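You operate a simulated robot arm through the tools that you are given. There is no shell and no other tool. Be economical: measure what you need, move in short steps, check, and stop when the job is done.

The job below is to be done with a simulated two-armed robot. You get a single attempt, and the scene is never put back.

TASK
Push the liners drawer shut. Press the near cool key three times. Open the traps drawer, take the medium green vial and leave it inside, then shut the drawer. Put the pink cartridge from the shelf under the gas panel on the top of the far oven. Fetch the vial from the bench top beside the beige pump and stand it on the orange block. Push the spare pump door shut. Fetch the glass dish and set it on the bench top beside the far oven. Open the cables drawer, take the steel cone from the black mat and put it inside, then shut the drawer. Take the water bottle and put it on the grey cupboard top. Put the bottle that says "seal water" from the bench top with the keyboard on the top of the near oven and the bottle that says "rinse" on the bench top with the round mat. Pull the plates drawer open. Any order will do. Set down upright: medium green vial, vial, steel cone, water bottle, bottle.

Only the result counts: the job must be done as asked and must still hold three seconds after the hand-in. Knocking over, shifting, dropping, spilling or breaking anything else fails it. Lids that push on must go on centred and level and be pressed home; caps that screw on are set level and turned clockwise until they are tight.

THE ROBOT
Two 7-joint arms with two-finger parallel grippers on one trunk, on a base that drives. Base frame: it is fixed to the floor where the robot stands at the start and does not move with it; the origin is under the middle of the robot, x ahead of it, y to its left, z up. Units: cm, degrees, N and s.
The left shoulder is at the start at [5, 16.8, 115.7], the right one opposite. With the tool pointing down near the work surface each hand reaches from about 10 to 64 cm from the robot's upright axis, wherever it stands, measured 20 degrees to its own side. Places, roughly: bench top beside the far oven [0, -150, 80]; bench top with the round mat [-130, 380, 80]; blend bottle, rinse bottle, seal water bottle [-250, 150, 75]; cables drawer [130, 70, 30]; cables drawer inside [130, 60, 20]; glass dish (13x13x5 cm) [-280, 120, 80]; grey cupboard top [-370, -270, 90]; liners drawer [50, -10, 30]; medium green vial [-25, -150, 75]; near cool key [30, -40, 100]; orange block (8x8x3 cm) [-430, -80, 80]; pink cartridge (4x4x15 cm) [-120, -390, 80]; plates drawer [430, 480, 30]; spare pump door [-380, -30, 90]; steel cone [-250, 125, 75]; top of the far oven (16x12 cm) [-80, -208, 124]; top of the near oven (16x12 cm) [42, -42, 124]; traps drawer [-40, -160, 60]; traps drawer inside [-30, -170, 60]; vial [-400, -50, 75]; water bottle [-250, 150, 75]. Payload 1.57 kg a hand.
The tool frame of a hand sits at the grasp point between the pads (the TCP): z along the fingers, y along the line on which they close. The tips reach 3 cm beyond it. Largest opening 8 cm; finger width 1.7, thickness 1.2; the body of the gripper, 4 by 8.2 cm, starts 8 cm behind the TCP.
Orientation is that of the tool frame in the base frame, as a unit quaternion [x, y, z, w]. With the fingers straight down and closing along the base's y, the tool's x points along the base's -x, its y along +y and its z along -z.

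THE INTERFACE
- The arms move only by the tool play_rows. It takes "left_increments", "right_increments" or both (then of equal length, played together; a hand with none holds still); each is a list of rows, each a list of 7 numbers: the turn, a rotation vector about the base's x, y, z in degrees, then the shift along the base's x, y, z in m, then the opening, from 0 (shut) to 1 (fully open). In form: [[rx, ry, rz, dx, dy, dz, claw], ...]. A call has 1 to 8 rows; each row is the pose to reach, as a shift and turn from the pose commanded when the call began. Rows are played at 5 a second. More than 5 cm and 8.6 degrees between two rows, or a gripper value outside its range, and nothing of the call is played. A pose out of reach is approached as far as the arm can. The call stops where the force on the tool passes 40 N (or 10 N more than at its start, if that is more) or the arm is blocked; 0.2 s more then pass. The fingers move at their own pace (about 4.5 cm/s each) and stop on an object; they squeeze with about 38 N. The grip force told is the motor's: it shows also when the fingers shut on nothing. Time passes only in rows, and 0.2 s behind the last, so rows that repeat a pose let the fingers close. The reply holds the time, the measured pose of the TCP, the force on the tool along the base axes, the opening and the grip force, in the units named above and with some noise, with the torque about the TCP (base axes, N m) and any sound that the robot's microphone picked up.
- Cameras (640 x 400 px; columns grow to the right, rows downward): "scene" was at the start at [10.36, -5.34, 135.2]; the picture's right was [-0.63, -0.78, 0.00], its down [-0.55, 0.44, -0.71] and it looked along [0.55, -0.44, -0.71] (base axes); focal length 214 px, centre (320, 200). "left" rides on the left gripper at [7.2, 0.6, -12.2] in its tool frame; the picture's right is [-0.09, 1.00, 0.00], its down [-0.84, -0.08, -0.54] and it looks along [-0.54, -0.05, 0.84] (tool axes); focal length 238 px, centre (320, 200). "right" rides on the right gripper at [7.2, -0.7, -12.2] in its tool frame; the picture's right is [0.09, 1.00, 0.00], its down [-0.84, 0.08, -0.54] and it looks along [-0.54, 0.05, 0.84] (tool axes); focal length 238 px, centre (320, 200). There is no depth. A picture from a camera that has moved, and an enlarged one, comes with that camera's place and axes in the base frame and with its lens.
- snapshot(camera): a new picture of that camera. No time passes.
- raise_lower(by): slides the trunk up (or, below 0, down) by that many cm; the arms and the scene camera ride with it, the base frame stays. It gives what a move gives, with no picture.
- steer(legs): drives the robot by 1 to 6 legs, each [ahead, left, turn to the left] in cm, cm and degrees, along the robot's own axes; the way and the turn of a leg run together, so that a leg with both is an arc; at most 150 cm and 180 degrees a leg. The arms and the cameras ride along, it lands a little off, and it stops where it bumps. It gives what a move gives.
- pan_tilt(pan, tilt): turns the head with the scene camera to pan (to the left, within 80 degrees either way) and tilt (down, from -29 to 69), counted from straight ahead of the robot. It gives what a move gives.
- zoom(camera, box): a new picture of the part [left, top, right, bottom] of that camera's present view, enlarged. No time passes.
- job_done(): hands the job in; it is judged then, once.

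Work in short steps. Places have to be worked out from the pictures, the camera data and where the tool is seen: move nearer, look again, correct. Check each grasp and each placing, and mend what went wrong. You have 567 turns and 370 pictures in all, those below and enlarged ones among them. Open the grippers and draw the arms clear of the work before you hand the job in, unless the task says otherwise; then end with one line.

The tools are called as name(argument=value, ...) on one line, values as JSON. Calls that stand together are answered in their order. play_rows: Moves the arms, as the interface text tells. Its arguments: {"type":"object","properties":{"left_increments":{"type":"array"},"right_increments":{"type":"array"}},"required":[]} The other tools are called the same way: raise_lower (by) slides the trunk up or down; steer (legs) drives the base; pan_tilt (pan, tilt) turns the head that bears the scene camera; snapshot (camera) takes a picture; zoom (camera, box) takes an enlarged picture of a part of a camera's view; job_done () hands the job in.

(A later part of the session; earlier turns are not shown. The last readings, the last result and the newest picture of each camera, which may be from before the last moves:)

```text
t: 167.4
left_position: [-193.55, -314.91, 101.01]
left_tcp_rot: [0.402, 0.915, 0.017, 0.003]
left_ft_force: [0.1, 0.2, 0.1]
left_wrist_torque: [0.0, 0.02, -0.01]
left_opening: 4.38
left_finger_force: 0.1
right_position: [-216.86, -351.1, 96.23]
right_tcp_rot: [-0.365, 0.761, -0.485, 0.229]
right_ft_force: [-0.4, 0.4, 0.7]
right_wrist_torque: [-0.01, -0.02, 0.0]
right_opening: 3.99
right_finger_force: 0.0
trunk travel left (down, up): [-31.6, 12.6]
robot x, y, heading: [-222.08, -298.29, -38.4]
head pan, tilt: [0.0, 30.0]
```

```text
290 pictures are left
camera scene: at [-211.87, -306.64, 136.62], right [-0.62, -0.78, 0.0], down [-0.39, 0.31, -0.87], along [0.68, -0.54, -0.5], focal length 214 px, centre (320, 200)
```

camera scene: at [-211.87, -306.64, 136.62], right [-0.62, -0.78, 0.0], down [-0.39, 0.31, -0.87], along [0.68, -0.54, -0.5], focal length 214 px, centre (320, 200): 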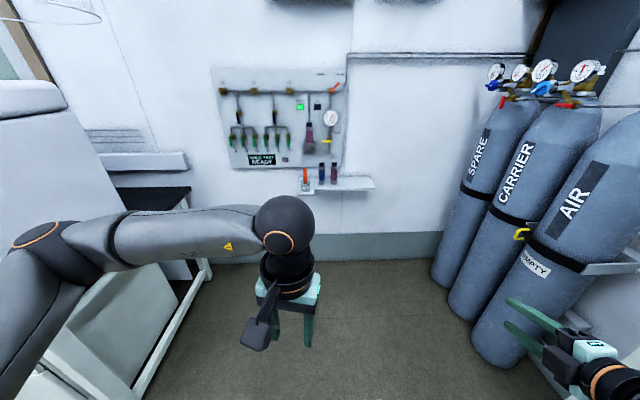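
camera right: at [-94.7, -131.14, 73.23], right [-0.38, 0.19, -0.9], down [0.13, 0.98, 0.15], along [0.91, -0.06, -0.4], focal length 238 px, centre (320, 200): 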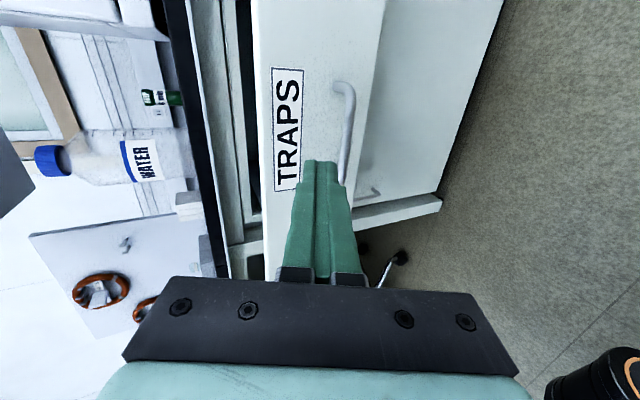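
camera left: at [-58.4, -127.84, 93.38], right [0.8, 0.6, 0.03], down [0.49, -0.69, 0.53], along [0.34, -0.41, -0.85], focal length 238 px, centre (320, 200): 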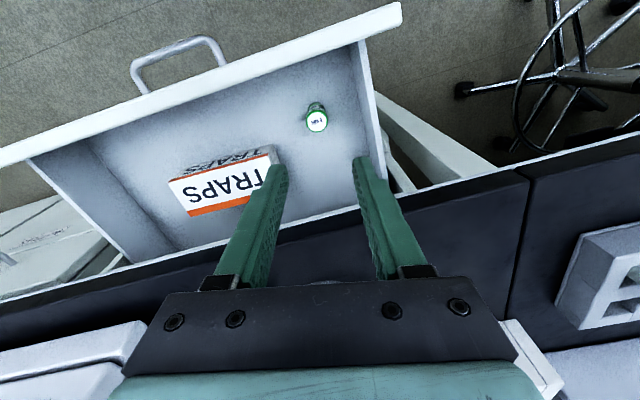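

The cartridge triangulates to about [-121.5, -390, 86]. I drive 65 cm ahead and look again.

steer(legs=[[65, 0, -0.5]])

pan_tilt(pan=0, tilt=40)

snapshot(camera="scene")

```text
t: 169.4
left_position: [-173.39, -331.02, 101.07]
left_tcp_rot: [0.403, 0.915, 0.017, 0.003]
left_ft_force: [-0.1, -0.5, 1.0]
left_wrist_torque: [0.02, -0.02, 0.0]
left_opening: 4.39
left_finger_force: 0.0
right_position: [-196.7, -367.23, 96.21]
right_tcp_rot: [-0.364, 0.762, -0.484, 0.228]
right_ft_force: [0.5, -0.9, 0.1]
right_wrist_torque: [-0.02, -0.01, 0.02]
right_opening: 3.99
right_finger_force: 0.0
trunk travel left (down, up): [-31.6, 12.6]
robot x, y, heading: [-201.89, -314.06, -38.5]
head pan, tilt: [0.0, 30.0]
stopped in leg 1: the robot was blocked; the commanded pose is now the measured one
```

```text
t: 170.1
left_position: [-173.6, -330.9, 101.13]
left_tcp_rot: [0.403, 0.915, 0.017, 0.004]
left_ft_force: [-0.8, 0.1, -0.3]
left_wrist_torque: [0.01, 0.01, 0.0]
left_opening: 4.4
left_finger_force: 0.1
right_position: [-196.71, -367.22, 96.19]
right_tcp_rot: [-0.365, 0.761, -0.485, 0.228]
right_ft_force: [0.1, 0.5, -0.7]
right_wrist_torque: [0.02, -0.02, -0.03]
right_opening: 4.0
right_finger_force: 0.0
trunk travel left (down, up): [-31.6, 12.6]
robot x, y, heading: [-201.8, -314.16, -38.4]
head pan, tilt: [0.0, 40.0]
```

```text
289 pictures are left
camera scene: at [-192.1, -322.31, 135.09], right [-0.62, -0.78, 0.0], down [-0.5, 0.4, -0.77], along [0.6, -0.48, -0.64], focal length 214 px, centre (320, 200)
```

scene: 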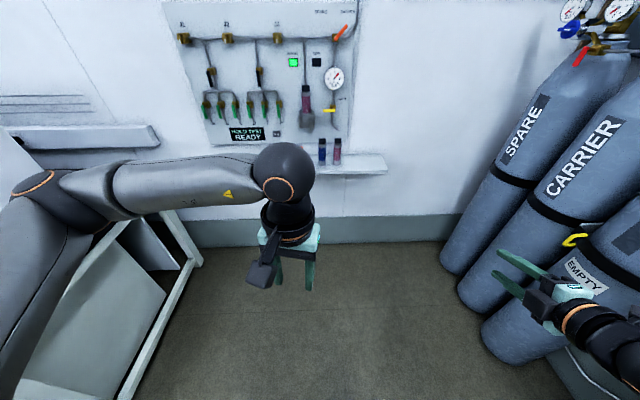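

The base was blocked. I look to the right and left for the cause.

pan_tilt(pan=-70, tilt=50)

snapshot(camera="scene")

pan_tilt(pan=60, tilt=50)

snapshot(camera="scene")

```text
t: 171.5
left_position: [-173.5, -330.96, 101.08]
left_tcp_rot: [0.402, 0.915, 0.017, 0.003]
left_ft_force: [0.1, -0.9, 0.6]
left_wrist_torque: [-0.01, 0.01, -0.03]
left_opening: 4.39
left_finger_force: 0.0
right_position: [-196.68, -367.22, 96.22]
right_tcp_rot: [-0.365, 0.761, -0.485, 0.229]
right_ft_force: [0.7, -0.6, 0.1]
right_wrist_torque: [0.0, 0.02, 0.0]
right_opening: 4.0
right_finger_force: 0.1
trunk travel left (down, up): [-31.6, 12.6]
robot x, y, heading: [-202.02, -314.32, -38.3]
head pan, tilt: [-70.0, 50.0]
```

```text
288 pictures are left
camera scene: at [-201.2, -324.34, 133.67], right [-0.95, 0.32, 0.0], down [0.24, 0.73, -0.64], along [-0.2, -0.61, -0.77], focal length 214 px, centre (320, 200)
```

scene: 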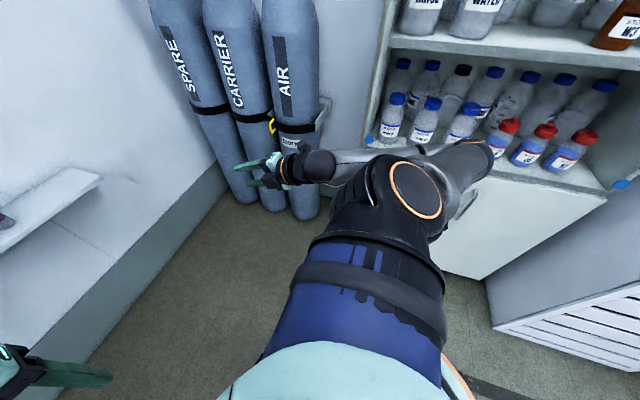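

```text
t: 173.6
left_position: [-173.53, -330.83, 101.12]
left_tcp_rot: [0.403, 0.915, 0.017, 0.003]
left_ft_force: [-0.1, 0.0, 1.1]
left_wrist_torque: [0.02, 0.05, 0.0]
left_opening: 4.42
left_finger_force: 0.0
right_position: [-196.8, -367.12, 96.21]
right_tcp_rot: [-0.365, 0.761, -0.485, 0.229]
right_ft_force: [0.5, 0.0, 0.8]
right_wrist_torque: [0.04, -0.01, -0.01]
right_opening: 3.98
right_finger_force: 0.1
trunk travel left (down, up): [-31.6, 12.6]
robot x, y, heading: [-201.9, -314.31, -38.5]
head pan, tilt: [60.0, 50.0]
```

```text
287 pictures are left
camera scene: at [-191.61, -314.2, 133.66], right [0.37, -0.93, 0.0], down [-0.71, -0.28, -0.64], along [0.6, 0.24, -0.77], focal length 214 px, centre (320, 200)
```

scene: 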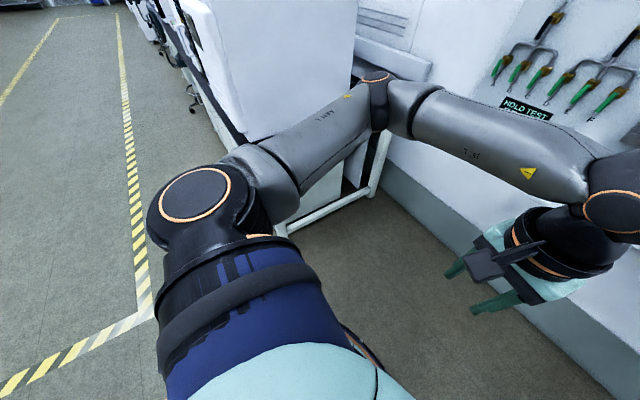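

Nothing obvious, but a yellow floor item may be hidden beneath my right side. I back off 30 cm and look there.

steer(legs=[[-30, 0, 0]])

pan_tilt(pan=-35, tilt=55)

snapshot(camera="scene")

```text
t: 175.7
left_position: [-197.29, -312.07, 101.07]
left_tcp_rot: [0.403, 0.915, 0.016, 0.004]
left_ft_force: [0.1, -0.7, 0.3]
left_wrist_torque: [0.0, -0.01, -0.02]
left_opening: 4.4
left_finger_force: 0.0
right_position: [-220.55, -348.36, 96.25]
right_tcp_rot: [-0.365, 0.761, -0.485, 0.228]
right_ft_force: [0.2, -0.4, -1.6]
right_wrist_torque: [0.0, 0.04, 0.01]
right_opening: 3.99
right_finger_force: 0.1
trunk travel left (down, up): [-31.6, 12.6]
robot x, y, heading: [-225.89, -295.75, -38.3]
head pan, tilt: [60.0, 50.0]
```

```text
t: 177.4
left_position: [-197.25, -312.0, 101.16]
left_tcp_rot: [0.402, 0.915, 0.017, 0.004]
left_ft_force: [0.3, 0.8, 0.6]
left_wrist_torque: [0.01, 0.03, -0.02]
left_opening: 4.38
left_finger_force: 0.0
right_position: [-220.62, -348.23, 96.19]
right_tcp_rot: [-0.365, 0.761, -0.485, 0.228]
right_ft_force: [-0.4, 0.9, 0.7]
right_wrist_torque: [-0.01, -0.03, -0.01]
right_opening: 4.0
right_finger_force: 0.0
trunk travel left (down, up): [-31.6, 12.6]
robot x, y, heading: [-225.66, -295.45, -38.6]
head pan, tilt: [-35.0, 55.0]
```

```text
286 pictures are left
camera scene: at [-220.49, -305.09, 133.01], right [-0.96, -0.29, 0.0], down [-0.23, 0.78, -0.57], along [0.16, -0.55, -0.82], focal length 214 px, centre (320, 200)
```

scene: 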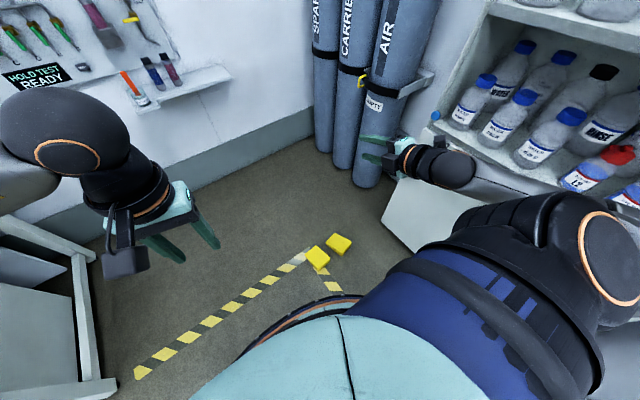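

zoom(camera="scene", box=[270, 215, 390, 305])

```text
4.44 times, centred on (330, 260) of scene
camera zoom: at [-220.49, -305.09, 133.01], right [-0.96, -0.29, 0.0], down [-0.23, 0.78, -0.57], along [0.16, -0.55, -0.82], focal length 953 px, centre (276, -67)
```

zoom: 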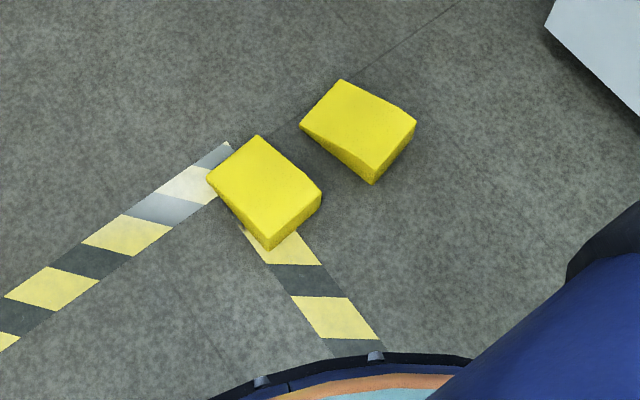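

They are yellow wheel chocks at about [-206, -349] and [-217, -363]; I'll detour around them: left 18, forward 82, then right 14.

steer(legs=[[0, 18, 0], [82, 0, 0], [0, -14, 0]])

pan_tilt(pan=-5, tilt=45)

snapshot(camera="scene")

```text
t: 185.0
left_position: [-130.59, -359.47, 101.21]
left_tcp_rot: [0.402, 0.916, 0.017, 0.003]
left_ft_force: [0.9, -0.3, 0.0]
left_wrist_torque: [-0.04, 0.01, -0.01]
left_opening: 4.36
left_finger_force: 0.0
right_position: [-153.81, -395.81, 96.2]
right_tcp_rot: [-0.365, 0.761, -0.485, 0.229]
right_ft_force: [0.2, -0.3, -0.1]
right_wrist_torque: [0.0, 0.01, 0.01]
right_opening: 4.0
right_finger_force: 0.0
trunk travel left (down, up): [-31.6, 12.6]
robot x, y, heading: [-159.27, -342.8, -38.2]
head pan, tilt: [-35.0, 55.0]
```

```text
t: 186.0
left_position: [-130.64, -359.46, 101.17]
left_tcp_rot: [0.402, 0.915, 0.017, 0.004]
left_ft_force: [-0.5, -0.1, -0.1]
left_wrist_torque: [0.01, -0.02, 0.01]
left_opening: 4.42
left_finger_force: 0.1
right_position: [-153.76, -395.73, 96.31]
right_tcp_rot: [-0.366, 0.761, -0.485, 0.229]
right_ft_force: [-0.5, -0.7, -0.2]
right_wrist_torque: [-0.03, 0.02, 0.01]
right_opening: 4.01
right_finger_force: 0.2
trunk travel left (down, up): [-31.6, 12.6]
robot x, y, heading: [-159.18, -342.98, -38.4]
head pan, tilt: [-5.0, 45.0]
```

```text
284 pictures are left
camera scene: at [-149.96, -351.2, 134.35], right [-0.69, -0.73, 0.0], down [-0.51, 0.49, -0.71], along [0.51, -0.49, -0.71], focal length 214 px, centre (320, 200)
```

scene: 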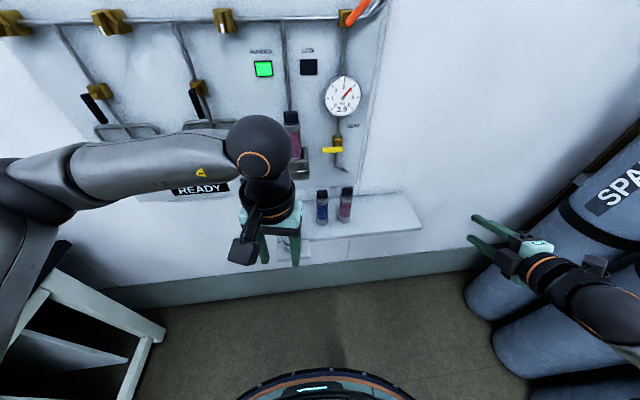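

Cartridge confirmed near [-122, -389.5]. I shift the base 10 cm right, then yaw and tilt the left hand to point forward.

steer(legs=[[0, -10, 0]])

play_rows(left_increments=[[0, 0, 4, -0.01, 0.0, 0, 0.65], [0, 0, 8.5, -0.02, 0.0, 0, 0.65]])

play_rows(left_increments=[[-5.1, -6.4, 0, 0, 0, -0.01, 0.65], [-10.2, -12.8, 0, 0, 0, -0.02, 0.65], [-15.3, -19.2, 0, 0, 0, -0.03, 0.65], [-20.4, -25.6, 0, 0, 0, -0.05, 0.65], [-25.5, -32, 0, -0.01, -0.01, -0.07, 0.65], [-30.6, -38.4, 0, -0.02, -0.02, -0.09, 0.65], [-35.7, -44.8, 0, -0.03, -0.035, -0.11, 0.65], [-37.3, -47, 0, -0.04, -0.05, -0.13, 0.65]])

snapshot(camera="left")

snapshot(camera="scene")

```text
t: 187.5
left_position: [-136.78, -367.22, 101.03]
left_tcp_rot: [0.402, 0.915, 0.016, 0.003]
left_ft_force: [-0.3, -0.8, 0.4]
left_wrist_torque: [0.02, 0.02, -0.02]
left_opening: 4.38
left_finger_force: 0.0
right_position: [-160.04, -403.45, 96.33]
right_tcp_rot: [-0.364, 0.761, -0.485, 0.228]
right_ft_force: [-0.8, 0.3, 0.2]
right_wrist_torque: [0.02, -0.01, 0.01]
right_opening: 3.98
right_finger_force: 0.1
trunk travel left (down, up): [-31.6, 12.6]
robot x, y, heading: [-165.16, -350.73, -38.4]
head pan, tilt: [-5.0, 45.0]
```

```text
t: 188.1
left_position: [-138.85, -367.31, 101.15]
left_tcp_rot: [0.333, 0.943, 0.017, 0.002]
left_ft_force: [0.3, -0.5, -0.4]
left_wrist_torque: [-0.01, -0.01, 0.02]
left_opening: 5.2
left_finger_force: 0.1
right_position: [-159.96, -403.49, 96.21]
right_tcp_rot: [-0.365, 0.761, -0.485, 0.229]
right_ft_force: [0.4, -0.7, 0.1]
right_wrist_torque: [0.0, 0.03, -0.02]
right_opening: 4.01
right_finger_force: 0.0
trunk travel left (down, up): [-31.6, 12.6]
robot x, y, heading: [-165.34, -350.75, -38.4]
head pan, tilt: [-5.0, 45.0]
```

```text
t: 189.3
left_position: [-139.46, -368.26, 95.33]
left_tcp_rot: [0.316, 0.885, -0.097, 0.327]
left_ft_force: [10.0, 1.9, 33.6]
left_wrist_torque: [3.07, 4.61, -1.16]
left_opening: 5.17
left_finger_force: 0.1
right_position: [-160.03, -403.6, 96.16]
right_tcp_rot: [-0.365, 0.761, -0.485, 0.229]
right_ft_force: [0.6, 0.9, -0.2]
right_wrist_torque: [-0.01, 0.03, -0.01]
right_opening: 3.98
right_finger_force: 0.0
trunk travel left (down, up): [-31.6, 12.6]
robot x, y, heading: [-165.02, -350.66, -38.4]
head pan, tilt: [-5.0, 45.0]
stopped in row 6 (left hand): the force on the tool passed its limit at 212 N (the readings are from after the stop); the commanded pose is now the measured one
```

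```text
283 pictures are left
camera left: at [-149.52, -359.47, 100.15], right [0.67, 0.73, 0.09], down [0.16, -0.27, 0.95], along [0.72, -0.62, -0.3], focal length 238 px, centre (320, 200)
```

left: 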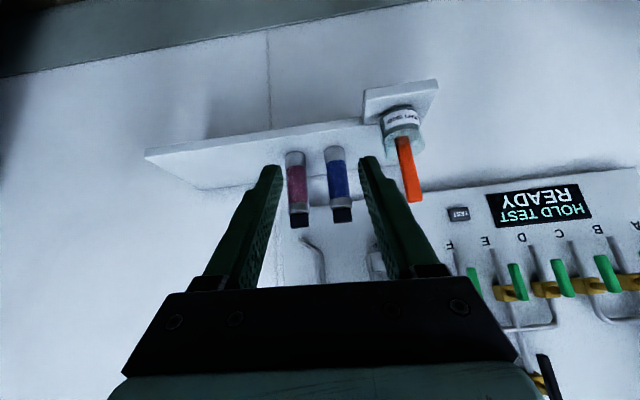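

```text
282 pictures are left
camera scene: at [-156.1, -358.94, 134.36], right [-0.69, -0.73, 0.0], down [-0.51, 0.49, -0.71], along [0.51, -0.49, -0.71], focal length 214 px, centre (320, 200)
```

scene: 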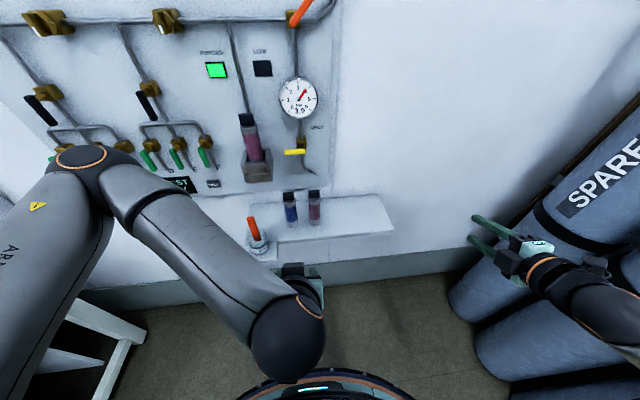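

The wrist pressed against my own torso (TCP too close). I move forward toward a pre-grasp spot 9 cm short of the pink cartridge while adding a bit of tilt.

play_rows(left_increments=[[0, 0, 0, 0.025, -0.025, 0.005, 0.65], [-2, -3, 0, 0.045, -0.055, 0, 0.65], [-4, -6, 0, 0.065, -0.09, -0.02, 0.65], [-6, -9, 0, 0.085, -0.125, -0.045, 0.65], [-8.9, -12.1, 0, 0.104, -0.154, -0.07, 0.65], [-8.9, -12.1, 0, 0.104, -0.154, -0.08, 0.65]])

snapshot(camera="left")

```text
t: 190.7
left_position: [-129.07, -383.42, 87.12]
left_tcp_rot: [0.298, 0.836, -0.13, 0.443]
left_ft_force: [0.6, 0.0, 0.0]
left_wrist_torque: [0.0, 0.03, 0.0]
left_opening: 5.21
left_finger_force: 0.2
right_position: [-159.95, -403.47, 96.25]
right_tcp_rot: [-0.364, 0.761, -0.485, 0.23]
right_ft_force: [0.4, 0.2, -0.1]
right_wrist_torque: [-0.03, -0.01, 0.0]
right_opening: 3.99
right_finger_force: 0.0
trunk travel left (down, up): [-31.6, 12.6]
robot x, y, heading: [-165.14, -350.7, -38.1]
head pan, tilt: [-5.0, 45.0]
```

```text
281 pictures are left
camera left: at [-139.72, -374.32, 88.32], right [0.65, 0.75, 0.12], down [-0.05, -0.12, 0.99], along [0.76, -0.65, -0.04], focal length 238 px, centre (320, 200)
```

left: 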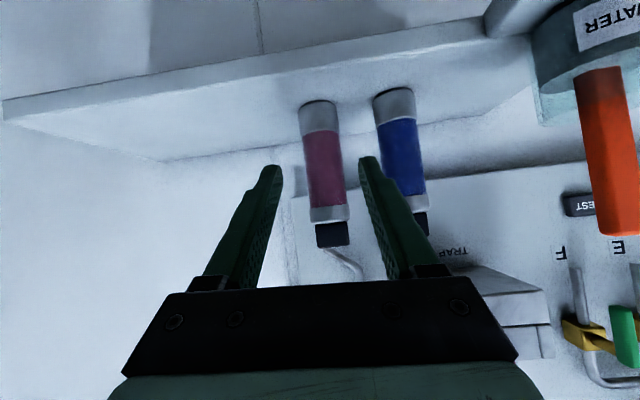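

Well centred. I advance 7.5 cm and check.

play_rows(left_increments=[[0, 0, 0, 0.02, -0.016, 0, 0.65], [0, 0, 0, 0.04, -0.032, 0, 0.65], [0, 0, 0, 0.058, -0.048, 0, 0.65], [0, 0, 0, 0.058, -0.048, 0, 0.65]])

snapshot(camera="left")

snapshot(camera="scene")

```text
t: 191.7
left_position: [-123.27, -388.29, 87.23]
left_tcp_rot: [0.298, 0.836, -0.129, 0.442]
left_ft_force: [0.0, -0.2, -0.1]
left_wrist_torque: [0.01, 0.02, 0.0]
left_opening: 5.21
left_finger_force: 0.0
right_position: [-159.97, -403.54, 96.24]
right_tcp_rot: [-0.364, 0.761, -0.485, 0.229]
right_ft_force: [-0.2, 0.2, 0.2]
right_wrist_torque: [-0.01, -0.01, -0.02]
right_opening: 3.99
right_finger_force: 0.2
trunk travel left (down, up): [-31.6, 12.6]
robot x, y, heading: [-165.2, -350.58, -38.6]
head pan, tilt: [-5.0, 45.0]
```

```text
280 pictures are left
camera left: at [-133.97, -379.2, 88.4], right [0.65, 0.75, 0.12], down [-0.04, -0.12, 0.99], along [0.76, -0.65, -0.05], focal length 238 px, centre (320, 200)
```

left: 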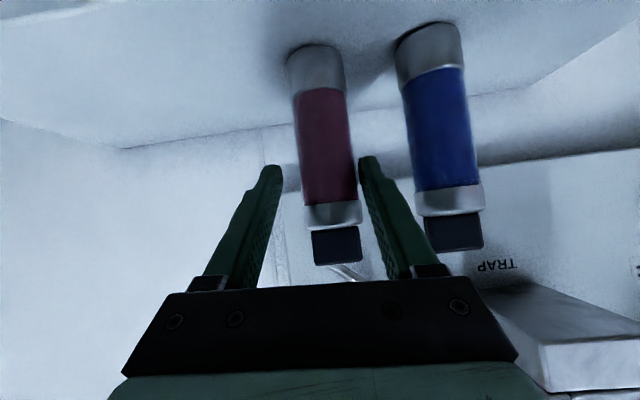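

```text
279 pictures are left
camera scene: at [-156.1, -358.96, 134.36], right [-0.69, -0.73, 0.0], down [-0.51, 0.49, -0.71], along [0.51, -0.49, -0.71], focal length 214 px, centre (320, 200)
```

scene: 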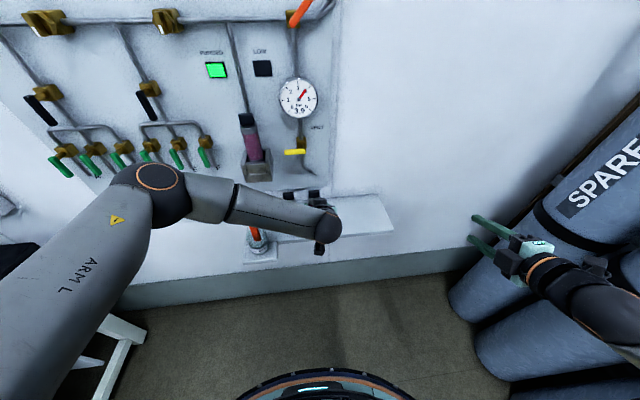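

Distances say 1.4 cm more and 0.5 cm left; then I close.

play_rows(left_increments=[[0, 0, 0, 0.008, -0.001, 0, 0.65], [0, 0, 0, 0.015, -0.0055, 0, 0.65], [0, 0, 0, 0.015, -0.0055, 0, 0], [0, 0, 0, 0.015, -0.0055, 0, 0], [0, 0, 0, 0.015, -0.0055, 0, 0]])

snapshot(camera="left")

```text
t: 192.9
left_position: [-121.87, -389.01, 87.27]
left_tcp_rot: [0.298, 0.836, -0.13, 0.442]
left_ft_force: [0.3, -0.5, 0.7]
left_wrist_torque: [0.21, -0.06, 0.18]
left_opening: 3.89
left_finger_force: 33.1
right_position: [-159.92, -403.36, 96.15]
right_tcp_rot: [-0.365, 0.761, -0.486, 0.229]
right_ft_force: [0.0, 0.4, 0.0]
right_wrist_torque: [0.0, 0.01, 0.0]
right_opening: 3.96
right_finger_force: 0.1
trunk travel left (down, up): [-31.6, 12.6]
robot x, y, heading: [-165.28, -350.68, -38.4]
head pan, tilt: [-5.0, 45.0]
```

```text
278 pictures are left
camera left: at [-132.55, -379.74, 88.42], right [0.65, 0.75, 0.12], down [-0.04, -0.12, 0.99], along [0.76, -0.65, -0.05], focal length 238 px, centre (320, 200)
```

left: 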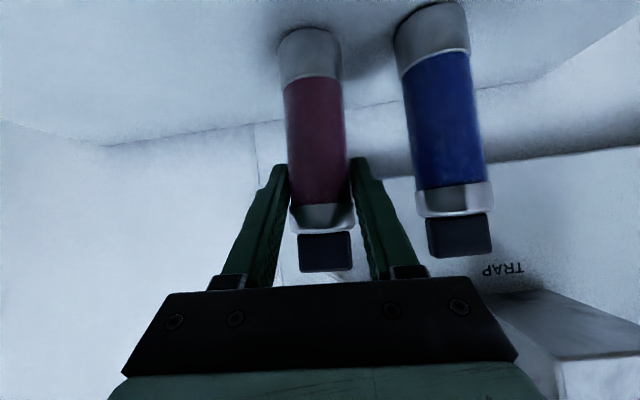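

Held at 3.9 cm. I lift 4 cm, retract 14 cm, then raise the trunk for clearance.

play_rows(left_increments=[[0, 0, 0, 0, 0, 0.02, 0], [0, 0, 0, 0, 0, 0.04, 0], [0, 0, 0, -0.025, 0.02, 0.05, 0], [0, 0, 0, -0.055, 0.044, 0.06, 0], [0, 0, 0, -0.085, 0.068, 0.07, 0], [0, 0, 0, -0.11, 0.09, 0.08, 0]])

raise_lower(by=10)

snapshot(camera="scene")

snapshot(camera="left")

```text
t: 194.3
left_position: [-132.9, -379.74, 95.18]
left_tcp_rot: [0.298, 0.836, -0.13, 0.441]
left_ft_force: [-0.8, -0.9, -2.7]
left_wrist_torque: [-0.29, 0.19, -0.14]
left_opening: 3.87
left_finger_force: 38.1
right_position: [-159.92, -403.51, 96.22]
right_tcp_rot: [-0.364, 0.761, -0.486, 0.23]
right_ft_force: [0.4, -0.4, -0.3]
right_wrist_torque: [0.0, -0.02, 0.0]
right_opening: 4.0
right_finger_force: 0.0
trunk travel left (down, up): [-31.6, 12.6]
robot x, y, heading: [-165.02, -350.5, -38.4]
head pan, tilt: [-5.0, 45.0]
```

```text
t: 195.6
left_position: [-132.85, -379.92, 105.26]
left_tcp_rot: [0.298, 0.837, -0.129, 0.441]
left_ft_force: [-0.2, 0.1, -1.6]
left_wrist_torque: [-0.03, 0.0, -0.01]
left_opening: 3.89
left_finger_force: 38.7
right_position: [-159.96, -403.56, 106.28]
right_tcp_rot: [-0.365, 0.761, -0.485, 0.229]
right_ft_force: [-0.6, 0.0, 0.0]
right_wrist_torque: [-0.01, -0.01, -0.04]
right_opening: 4.02
right_finger_force: 0.1
trunk travel left (down, up): [-41.6, 2.6]
robot x, y, heading: [-165.34, -350.33, -38.5]
head pan, tilt: [-5.0, 45.0]
```

```text
277 pictures are left
camera scene: at [-156.08, -358.99, 144.35], right [-0.69, -0.73, 0.0], down [-0.51, 0.49, -0.71], along [0.51, -0.49, -0.71], focal length 214 px, centre (320, 200)
```

scene: 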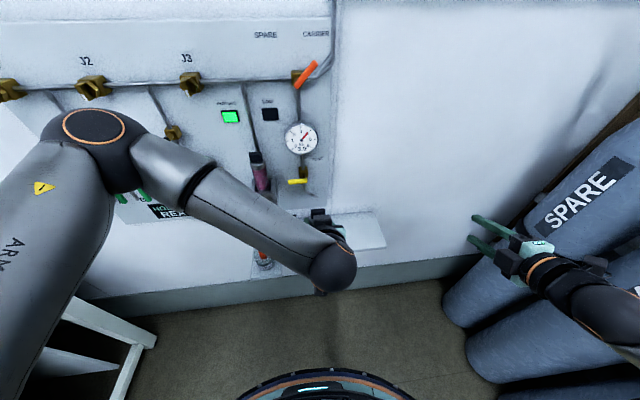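

```text
276 pictures are left
camera left: at [-143.61, -370.75, 106.37], right [0.65, 0.75, 0.12], down [-0.04, -0.12, 0.99], along [0.76, -0.65, -0.05], focal length 238 px, centre (320, 200)
```

left: 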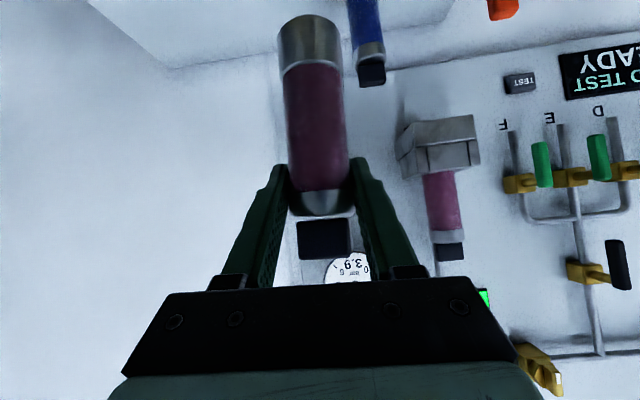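

I move pure left 25 cm parallel to the wall (keeping clear of the chocks), then back off into the aisle.

steer(legs=[[0, 26, 0], [-100, 0, 0]])

pan_tilt(pan=45, tilt=25)

snapshot(camera="scene")

```text
t: 203.3
left_position: [-195.66, -297.29, 105.35]
left_tcp_rot: [0.298, 0.837, -0.129, 0.441]
left_ft_force: [-0.8, 0.3, -2.2]
left_wrist_torque: [0.0, 0.06, 0.04]
left_opening: 3.84
left_finger_force: 38.0
right_position: [-222.74, -320.76, 106.14]
right_tcp_rot: [-0.365, 0.76, -0.485, 0.229]
right_ft_force: [0.0, 0.8, -0.1]
right_wrist_torque: [-0.01, 0.03, 0.03]
right_opening: 4.0
right_finger_force: 0.1
trunk travel left (down, up): [-41.6, 2.6]
robot x, y, heading: [-228.05, -268.11, -38.4]
head pan, tilt: [-5.0, 45.0]
```

```text
t: 204.5
left_position: [-195.72, -297.32, 105.17]
left_tcp_rot: [0.298, 0.836, -0.13, 0.442]
left_ft_force: [-0.5, -1.2, -1.1]
left_wrist_torque: [0.03, 0.03, 0.01]
left_opening: 3.84
left_finger_force: 37.8
right_position: [-222.73, -321.0, 106.32]
right_tcp_rot: [-0.365, 0.761, -0.485, 0.229]
right_ft_force: [-0.2, -1.2, -0.6]
right_wrist_torque: [0.01, 0.01, 0.0]
right_opening: 3.98
right_finger_force: 0.0
trunk travel left (down, up): [-41.6, 2.6]
robot x, y, heading: [-227.74, -268.44, -38.5]
head pan, tilt: [45.0, 25.0]
```

```text
275 pictures are left
camera scene: at [-215.62, -269.74, 147.41], right [0.12, -0.99, 0.0], down [-0.42, -0.05, -0.91], along [0.9, 0.1, -0.42], focal length 214 px, centre (320, 200)
```

scene: 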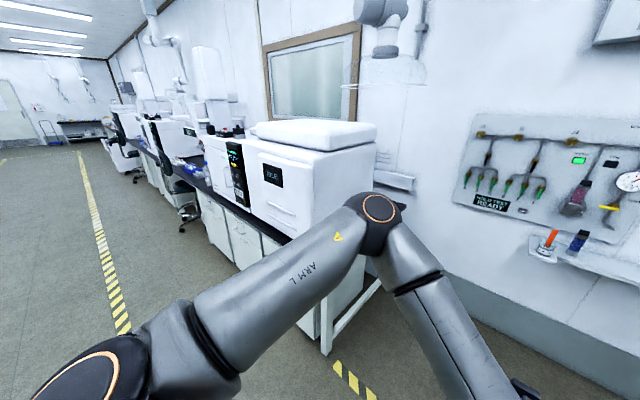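

I drive back 12 cm, then left 135 cm to stand in front of the far oven.

steer(legs=[[-15, 0, 0], [0, 137, 0]])

pan_tilt(pan=0, tilt=25)

snapshot(camera="scene")

```text
t: 217.6
left_position: [-123.16, -181.31, 105.16]
left_tcp_rot: [0.298, 0.837, -0.129, 0.441]
left_ft_force: [-0.1, -0.8, -3.4]
left_wrist_torque: [0.0, 0.05, 0.04]
left_opening: 3.84
left_finger_force: 38.5
right_position: [-150.13, -205.04, 106.25]
right_tcp_rot: [-0.365, 0.761, -0.485, 0.229]
right_ft_force: [0.3, -0.3, 0.4]
right_wrist_torque: [0.0, 0.0, 0.01]
right_opening: 4.0
right_finger_force: 0.0
trunk travel left (down, up): [-41.6, 2.6]
robot x, y, heading: [-155.64, -152.05, -38.1]
head pan, tilt: [45.0, 25.0]
```

```text
t: 218.7
left_position: [-123.28, -181.34, 105.19]
left_tcp_rot: [0.298, 0.837, -0.13, 0.441]
left_ft_force: [-0.3, 0.7, -2.0]
left_wrist_torque: [-0.02, 0.03, 0.0]
left_opening: 3.85
left_finger_force: 37.6
right_position: [-150.23, -205.05, 106.3]
right_tcp_rot: [-0.366, 0.76, -0.485, 0.23]
right_ft_force: [0.2, -0.5, 0.7]
right_wrist_torque: [-0.02, 0.0, -0.01]
right_opening: 4.03
right_finger_force: 0.0
trunk travel left (down, up): [-41.6, 2.6]
robot x, y, heading: [-155.23, -152.36, -38.3]
head pan, tilt: [0.0, 25.0]
```

```text
274 pictures are left
camera scene: at [-145.09, -160.62, 147.41], right [-0.62, -0.79, 0.0], down [-0.33, 0.26, -0.91], along [0.71, -0.56, -0.42], focal length 214 px, centre (320, 200)
```

scene: 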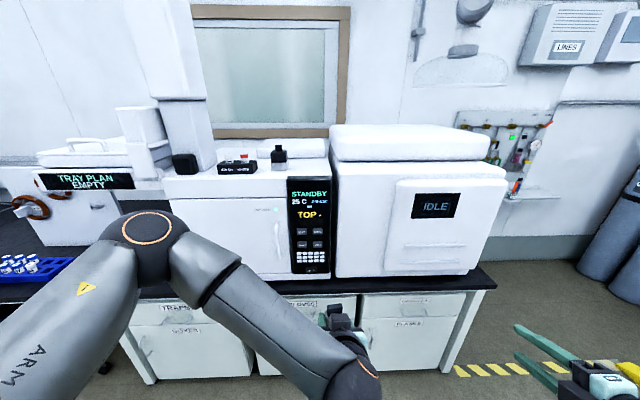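

zoom(camera="scene", box=[150, 110, 350, 240])

```text
3.08 times, centred on (250, 175) of scene
camera zoom: at [-145.09, -160.62, 147.41], right [-0.62, -0.79, 0.0], down [-0.33, 0.26, -0.91], along [0.71, -0.56, -0.42], focal length 660 px, centre (535, 277)
```

zoom: 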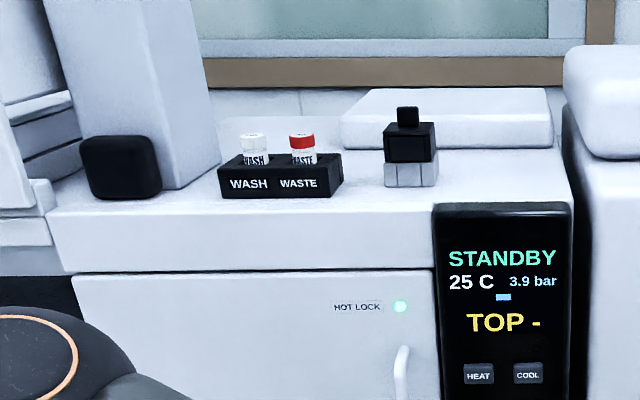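

The free patch is on the top, right of the black injector, above the display panel: about [-80, -208, 124]. I raise the left hand to carry height here in the open aisle first.

raise_lower(by=2.5)

play_rows(left_increments=[[0, 0, 0, 0, 0, 0.04, 0], [0, 0, 0, 0, 0, 0.08, 0], [0, 0, 0, 0, 0, 0.12, 0], [0, 0, 0, 0, 0, 0.16, 0], [0, 0, 0, 0, 0, 0.2, 0], [0, 0, 0, 0, 0, 0.24, 0], [0, 0, 0, 0, 0, 0.28, 0], [0, 0, 0, 0, 0, 0.3, 0]])

snapshot(camera="scene")

```text
t: 219.4
left_position: [-123.21, -181.38, 107.68]
left_tcp_rot: [0.296, 0.836, -0.129, 0.443]
left_ft_force: [-0.3, 0.3, -1.9]
left_wrist_torque: [0.0, 0.0, 0.02]
left_opening: 3.83
left_finger_force: 37.9
right_position: [-150.13, -204.98, 108.69]
right_tcp_rot: [-0.364, 0.761, -0.485, 0.229]
right_ft_force: [-0.2, 0.7, 0.8]
right_wrist_torque: [0.01, 0.01, 0.01]
right_opening: 4.01
right_finger_force: 0.0
trunk travel left (down, up): [-44.2, 0.1]
robot x, y, heading: [-155.41, -152.55, -38.2]
head pan, tilt: [0.0, 25.0]
```

```text
t: 221.2
left_position: [-123.18, -181.17, 137.62]
left_tcp_rot: [0.296, 0.837, -0.128, 0.441]
left_ft_force: [-0.3, 0.6, -2.3]
left_wrist_torque: [-0.02, -0.02, 0.01]
left_opening: 3.84
left_finger_force: 37.6
right_position: [-150.24, -205.18, 108.79]
right_tcp_rot: [-0.366, 0.76, -0.485, 0.229]
right_ft_force: [-0.1, 0.0, 0.0]
right_wrist_torque: [0.01, 0.03, -0.02]
right_opening: 4.0
right_finger_force: 0.0
trunk travel left (down, up): [-44.2, 0.1]
robot x, y, heading: [-155.21, -152.01, -38.4]
head pan, tilt: [0.0, 25.0]
```

```text
272 pictures are left
camera scene: at [-145.1, -160.62, 149.91], right [-0.62, -0.79, 0.0], down [-0.33, 0.26, -0.91], along [0.71, -0.56, -0.42], focal length 214 px, centre (320, 200)
```

scene: 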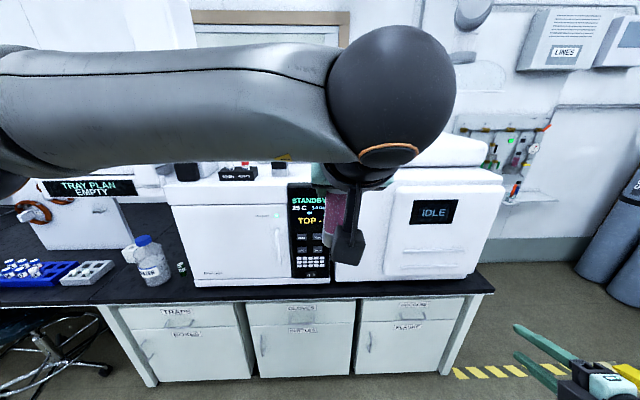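

Geometry: oven top front edge at n −57.5, patch between the injector and the right edge. I drive left 6 and forward 33 cm.

steer(legs=[[0, 6, 0], [33, 0, 0]])

pan_tilt(pan=-35, tilt=25)

snapshot(camera="scene")

snapshot(camera="left")

```text
t: 224.2
left_position: [-93.49, -197.27, 137.56]
left_tcp_rot: [0.298, 0.836, -0.13, 0.442]
left_ft_force: [-0.1, 0.2, -2.9]
left_wrist_torque: [-0.04, 0.0, -0.01]
left_opening: 3.83
left_finger_force: 38.1
right_position: [-120.53, -220.96, 108.6]
right_tcp_rot: [-0.365, 0.762, -0.484, 0.228]
right_ft_force: [-0.3, 0.4, 0.4]
right_wrist_torque: [-0.01, 0.02, 0.0]
right_opening: 4.0
right_finger_force: 0.1
trunk travel left (down, up): [-44.2, 0.1]
robot x, y, heading: [-125.82, -168.31, -38.4]
head pan, tilt: [0.0, 25.0]
```

```text
t: 225.2
left_position: [-93.48, -197.16, 137.64]
left_tcp_rot: [0.297, 0.836, -0.129, 0.442]
left_ft_force: [-0.2, 0.4, -1.5]
left_wrist_torque: [0.0, 0.01, -0.02]
left_opening: 3.8
left_finger_force: 37.3
right_position: [-120.58, -220.77, 108.75]
right_tcp_rot: [-0.365, 0.761, -0.485, 0.229]
right_ft_force: [1.1, 0.1, 0.8]
right_wrist_torque: [0.01, 0.05, 0.0]
right_opening: 4.0
right_finger_force: 0.1
trunk travel left (down, up): [-44.2, 0.1]
robot x, y, heading: [-125.74, -168.18, -38.4]
head pan, tilt: [-35.0, 25.0]
```

```text
271 pictures are left
camera scene: at [-120.0, -179.57, 149.91], right [-0.96, -0.29, 0.0], down [-0.12, 0.4, -0.91], along [0.26, -0.87, -0.42], focal length 214 px, centre (320, 200)
```

scene: 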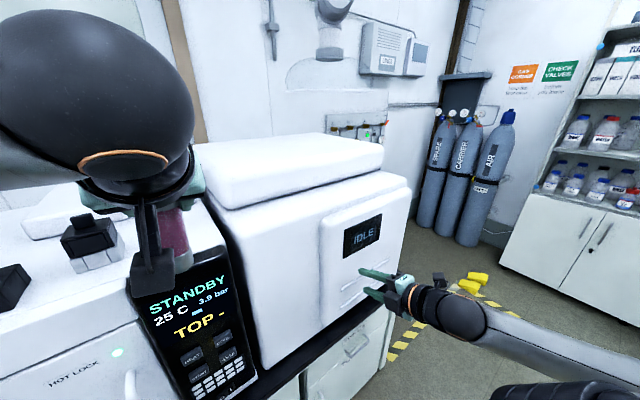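

```text
270 pictures are left
camera left: at [-104.26, -187.99, 138.83], right [0.65, 0.75, 0.12], down [-0.04, -0.12, 0.99], along [0.76, -0.65, -0.05], focal length 238 px, centre (320, 200)
```

left: 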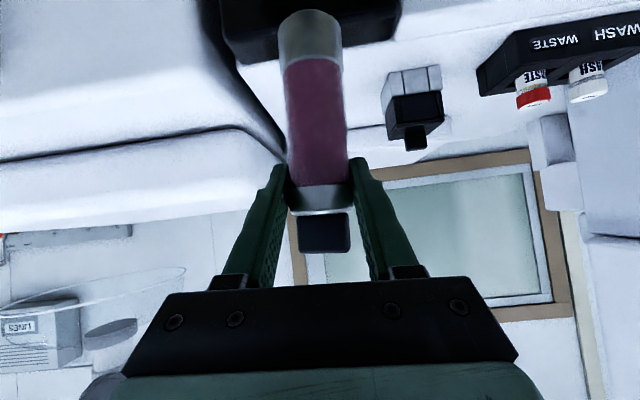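

The cartridge lines up with the patch. I extend the arm forward 16.5 cm at this height, and pull the right hand back a bit.

play_rows(left_increments=[[0, 0, 0, 0.032, -0.026, 0, 0], [0, 0, 0, 0.064, -0.052, 0, 0], [0, 0, 0, 0.096, -0.078, 0, 0], [0, 0, 0, 0.128, -0.104, 0, 0], [0, 0, 0, 0.128, -0.104, 0, 0]], right_increments=[[0, 0, 0, -0.02, 0.016, 0, 0.5], [0, 0, 0, -0.04, 0.032, 0, 0.5], [0, 0, 0, -0.06, 0.048, 0, 0.5], [0, 0, 0, -0.07, 0.056, 0, 0.5], [0, 0, 0, -0.07, 0.056, 0, 0.5]])

snapshot(camera="left")

snapshot(camera="scene")

```text
t: 226.4
left_position: [-80.7, -207.63, 137.55]
left_tcp_rot: [0.298, 0.836, -0.129, 0.442]
left_ft_force: [0.1, 0.3, -2.1]
left_wrist_torque: [-0.02, -0.03, 0.01]
left_opening: 3.82
left_finger_force: 37.9
right_position: [-128.57, -218.44, 106.8]
right_tcp_rot: [-0.365, 0.761, -0.485, 0.229]
right_ft_force: [-0.3, 0.6, 0.4]
right_wrist_torque: [-0.01, -0.01, 0.0]
right_opening: 4.0
right_finger_force: 0.1
right hand out of reach, approached as far as the arm can: row 1, 2, 3, 4, 5
trunk travel left (down, up): [-44.2, 0.1]
robot x, y, heading: [-125.66, -168.0, -38.1]
head pan, tilt: [-35.0, 25.0]
```

```text
269 pictures are left
camera left: at [-91.4, -198.41, 138.77], right [0.65, 0.75, 0.12], down [-0.05, -0.12, 0.99], along [0.76, -0.65, -0.05], focal length 238 px, centre (320, 200)
```

left: 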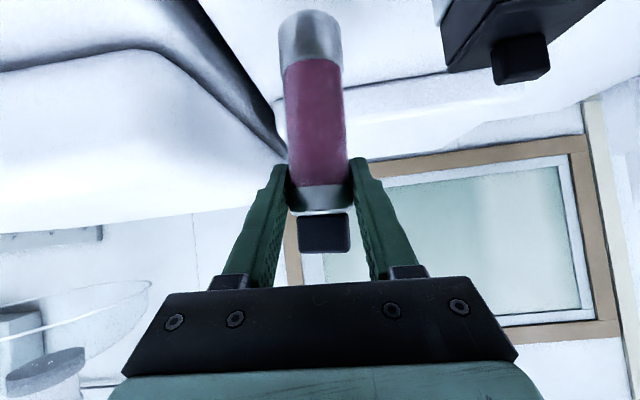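

```text
268 pictures are left
camera scene: at [-120.02, -179.54, 149.92], right [-0.96, -0.29, 0.0], down [-0.12, 0.4, -0.91], along [0.26, -0.87, -0.42], focal length 214 px, centre (320, 200)
```

scene: 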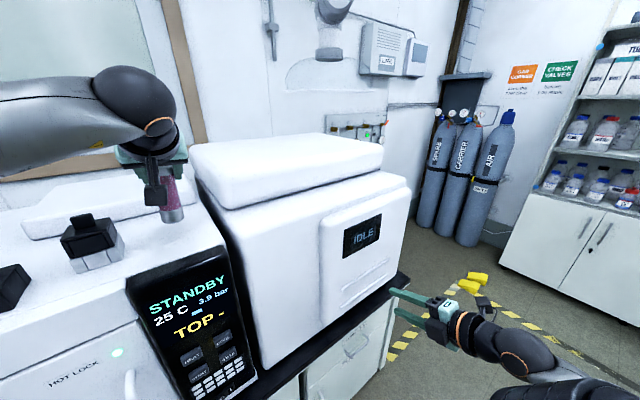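

The cartridge is over the patch. I lower gently.

play_rows(left_increments=[[0, 0, 0, 0, 0, -0.01, 0], [0, 0, 0, 0, 0, -0.02, 0], [0, 0, 0, 0, 0, -0.028, 0], [0, 0, 0, 0, 0, -0.033, 0]])

zoom(camera="scene", box=[40, 100, 260, 300])

```text
t: 227.4
left_position: [-80.74, -207.62, 134.4]
left_tcp_rot: [0.298, 0.836, -0.129, 0.442]
left_ft_force: [-0.6, -0.3, -2.4]
left_wrist_torque: [0.02, -0.01, -0.03]
left_opening: 3.8
left_finger_force: 37.7
right_position: [-128.51, -218.4, 106.73]
right_tcp_rot: [-0.365, 0.761, -0.485, 0.229]
right_ft_force: [-0.1, 1.2, -0.6]
right_wrist_torque: [0.04, -0.01, 0.02]
right_opening: 4.0
right_finger_force: 0.1
trunk travel left (down, up): [-44.2, 0.1]
robot x, y, heading: [-125.98, -167.74, -38.4]
head pan, tilt: [-35.0, 25.0]
```

```text
2.00 times, centred on (150, 200) of scene
camera zoom: at [-119.99, -179.58, 149.91], right [-0.96, -0.29, 0.0], down [-0.12, 0.41, -0.91], along [0.26, -0.87, -0.42], focal length 429 px, centre (660, 200)
```

zoom: 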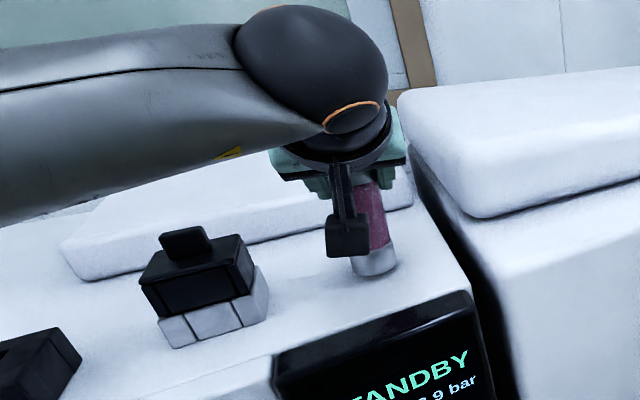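

Almost down. I ease lower in 3 mm rows until contact.

play_rows(left_increments=[[0, 0, 0, 0, 0, -0.003, 0], [0, 0, 0, 0, 0, -0.006, 0], [0, 0, 0, 0, 0, -0.009, 0]])

```text
t: 228.2
left_position: [-80.75, -207.46, 133.8]
left_tcp_rot: [0.296, 0.835, -0.132, 0.446]
left_ft_force: [0.9, -0.4, 11.9]
left_wrist_torque: [-0.26, -0.07, 0.0]
left_opening: 3.82
left_finger_force: 37.8
right_position: [-128.53, -218.45, 106.72]
right_tcp_rot: [-0.365, 0.761, -0.486, 0.229]
right_ft_force: [0.2, -0.1, -0.9]
right_wrist_torque: [0.01, 0.03, -0.03]
right_opening: 4.0
right_finger_force: 0.1
trunk travel left (down, up): [-44.2, 0.1]
robot x, y, heading: [-125.71, -168.46, -38.1]
head pan, tilt: [-35.0, 25.0]
```

Contact. I open and withdraw straight back.

play_rows(left_increments=[[0, 0, 0, 0, 0, 0.003, 0], [0, 0, 0, 0, 0, 0.003, 0.65], [0, 0, 0, 0, 0, 0.003, 0.65], [0, 0, 0, -0.024, 0.02, 0.003, 0.65], [0, 0, 0, -0.05, 0.042, 0.003, 0.65], [0, 0, 0, -0.08, 0.068, 0.01, 0.65], [0, 0, 0, -0.11, 0.095, 0.02, 0.65]])

snapshot(camera="left")

zoom(camera="scene", box=[40, 100, 260, 300])

```text
t: 229.8
left_position: [-91.87, -198.04, 135.48]
left_tcp_rot: [0.298, 0.836, -0.13, 0.442]
left_ft_force: [-0.6, 0.1, 0.2]
left_wrist_torque: [0.02, 0.0, -0.01]
left_opening: 5.23
left_finger_force: 0.1
right_position: [-128.5, -218.32, 106.84]
right_tcp_rot: [-0.366, 0.761, -0.485, 0.229]
right_ft_force: [0.1, 0.8, 0.1]
right_wrist_torque: [0.01, 0.0, 0.0]
right_opening: 4.0
right_finger_force: 0.0
trunk travel left (down, up): [-44.2, 0.1]
robot x, y, heading: [-125.73, -167.91, -38.1]
head pan, tilt: [-35.0, 25.0]
```

```text
266 pictures are left
camera left: at [-102.57, -188.82, 136.61], right [0.65, 0.75, 0.12], down [-0.05, -0.12, 0.99], along [0.76, -0.65, -0.04], focal length 238 px, centre (320, 200)
```

left: 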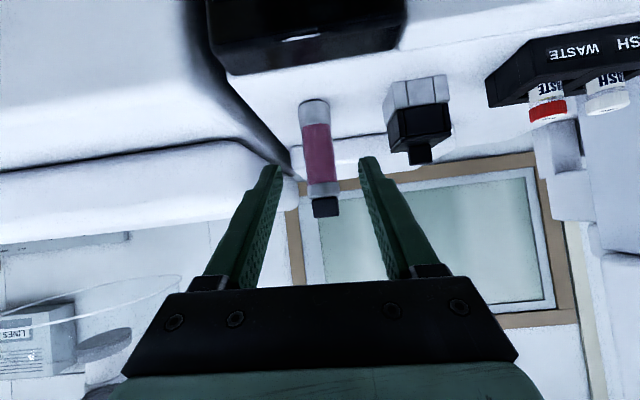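

```text
2.00 times, centred on (150, 200) of scene
camera zoom: at [-120.08, -179.51, 149.92], right [-0.96, -0.29, 0.0], down [-0.12, 0.4, -0.91], along [0.26, -0.87, -0.42], focal length 429 px, centre (660, 200)
```

zoom: 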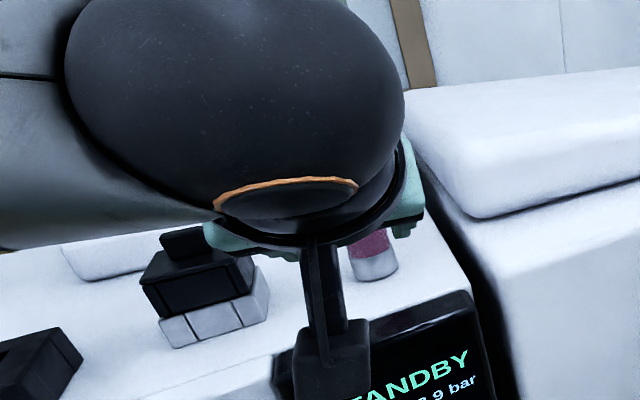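

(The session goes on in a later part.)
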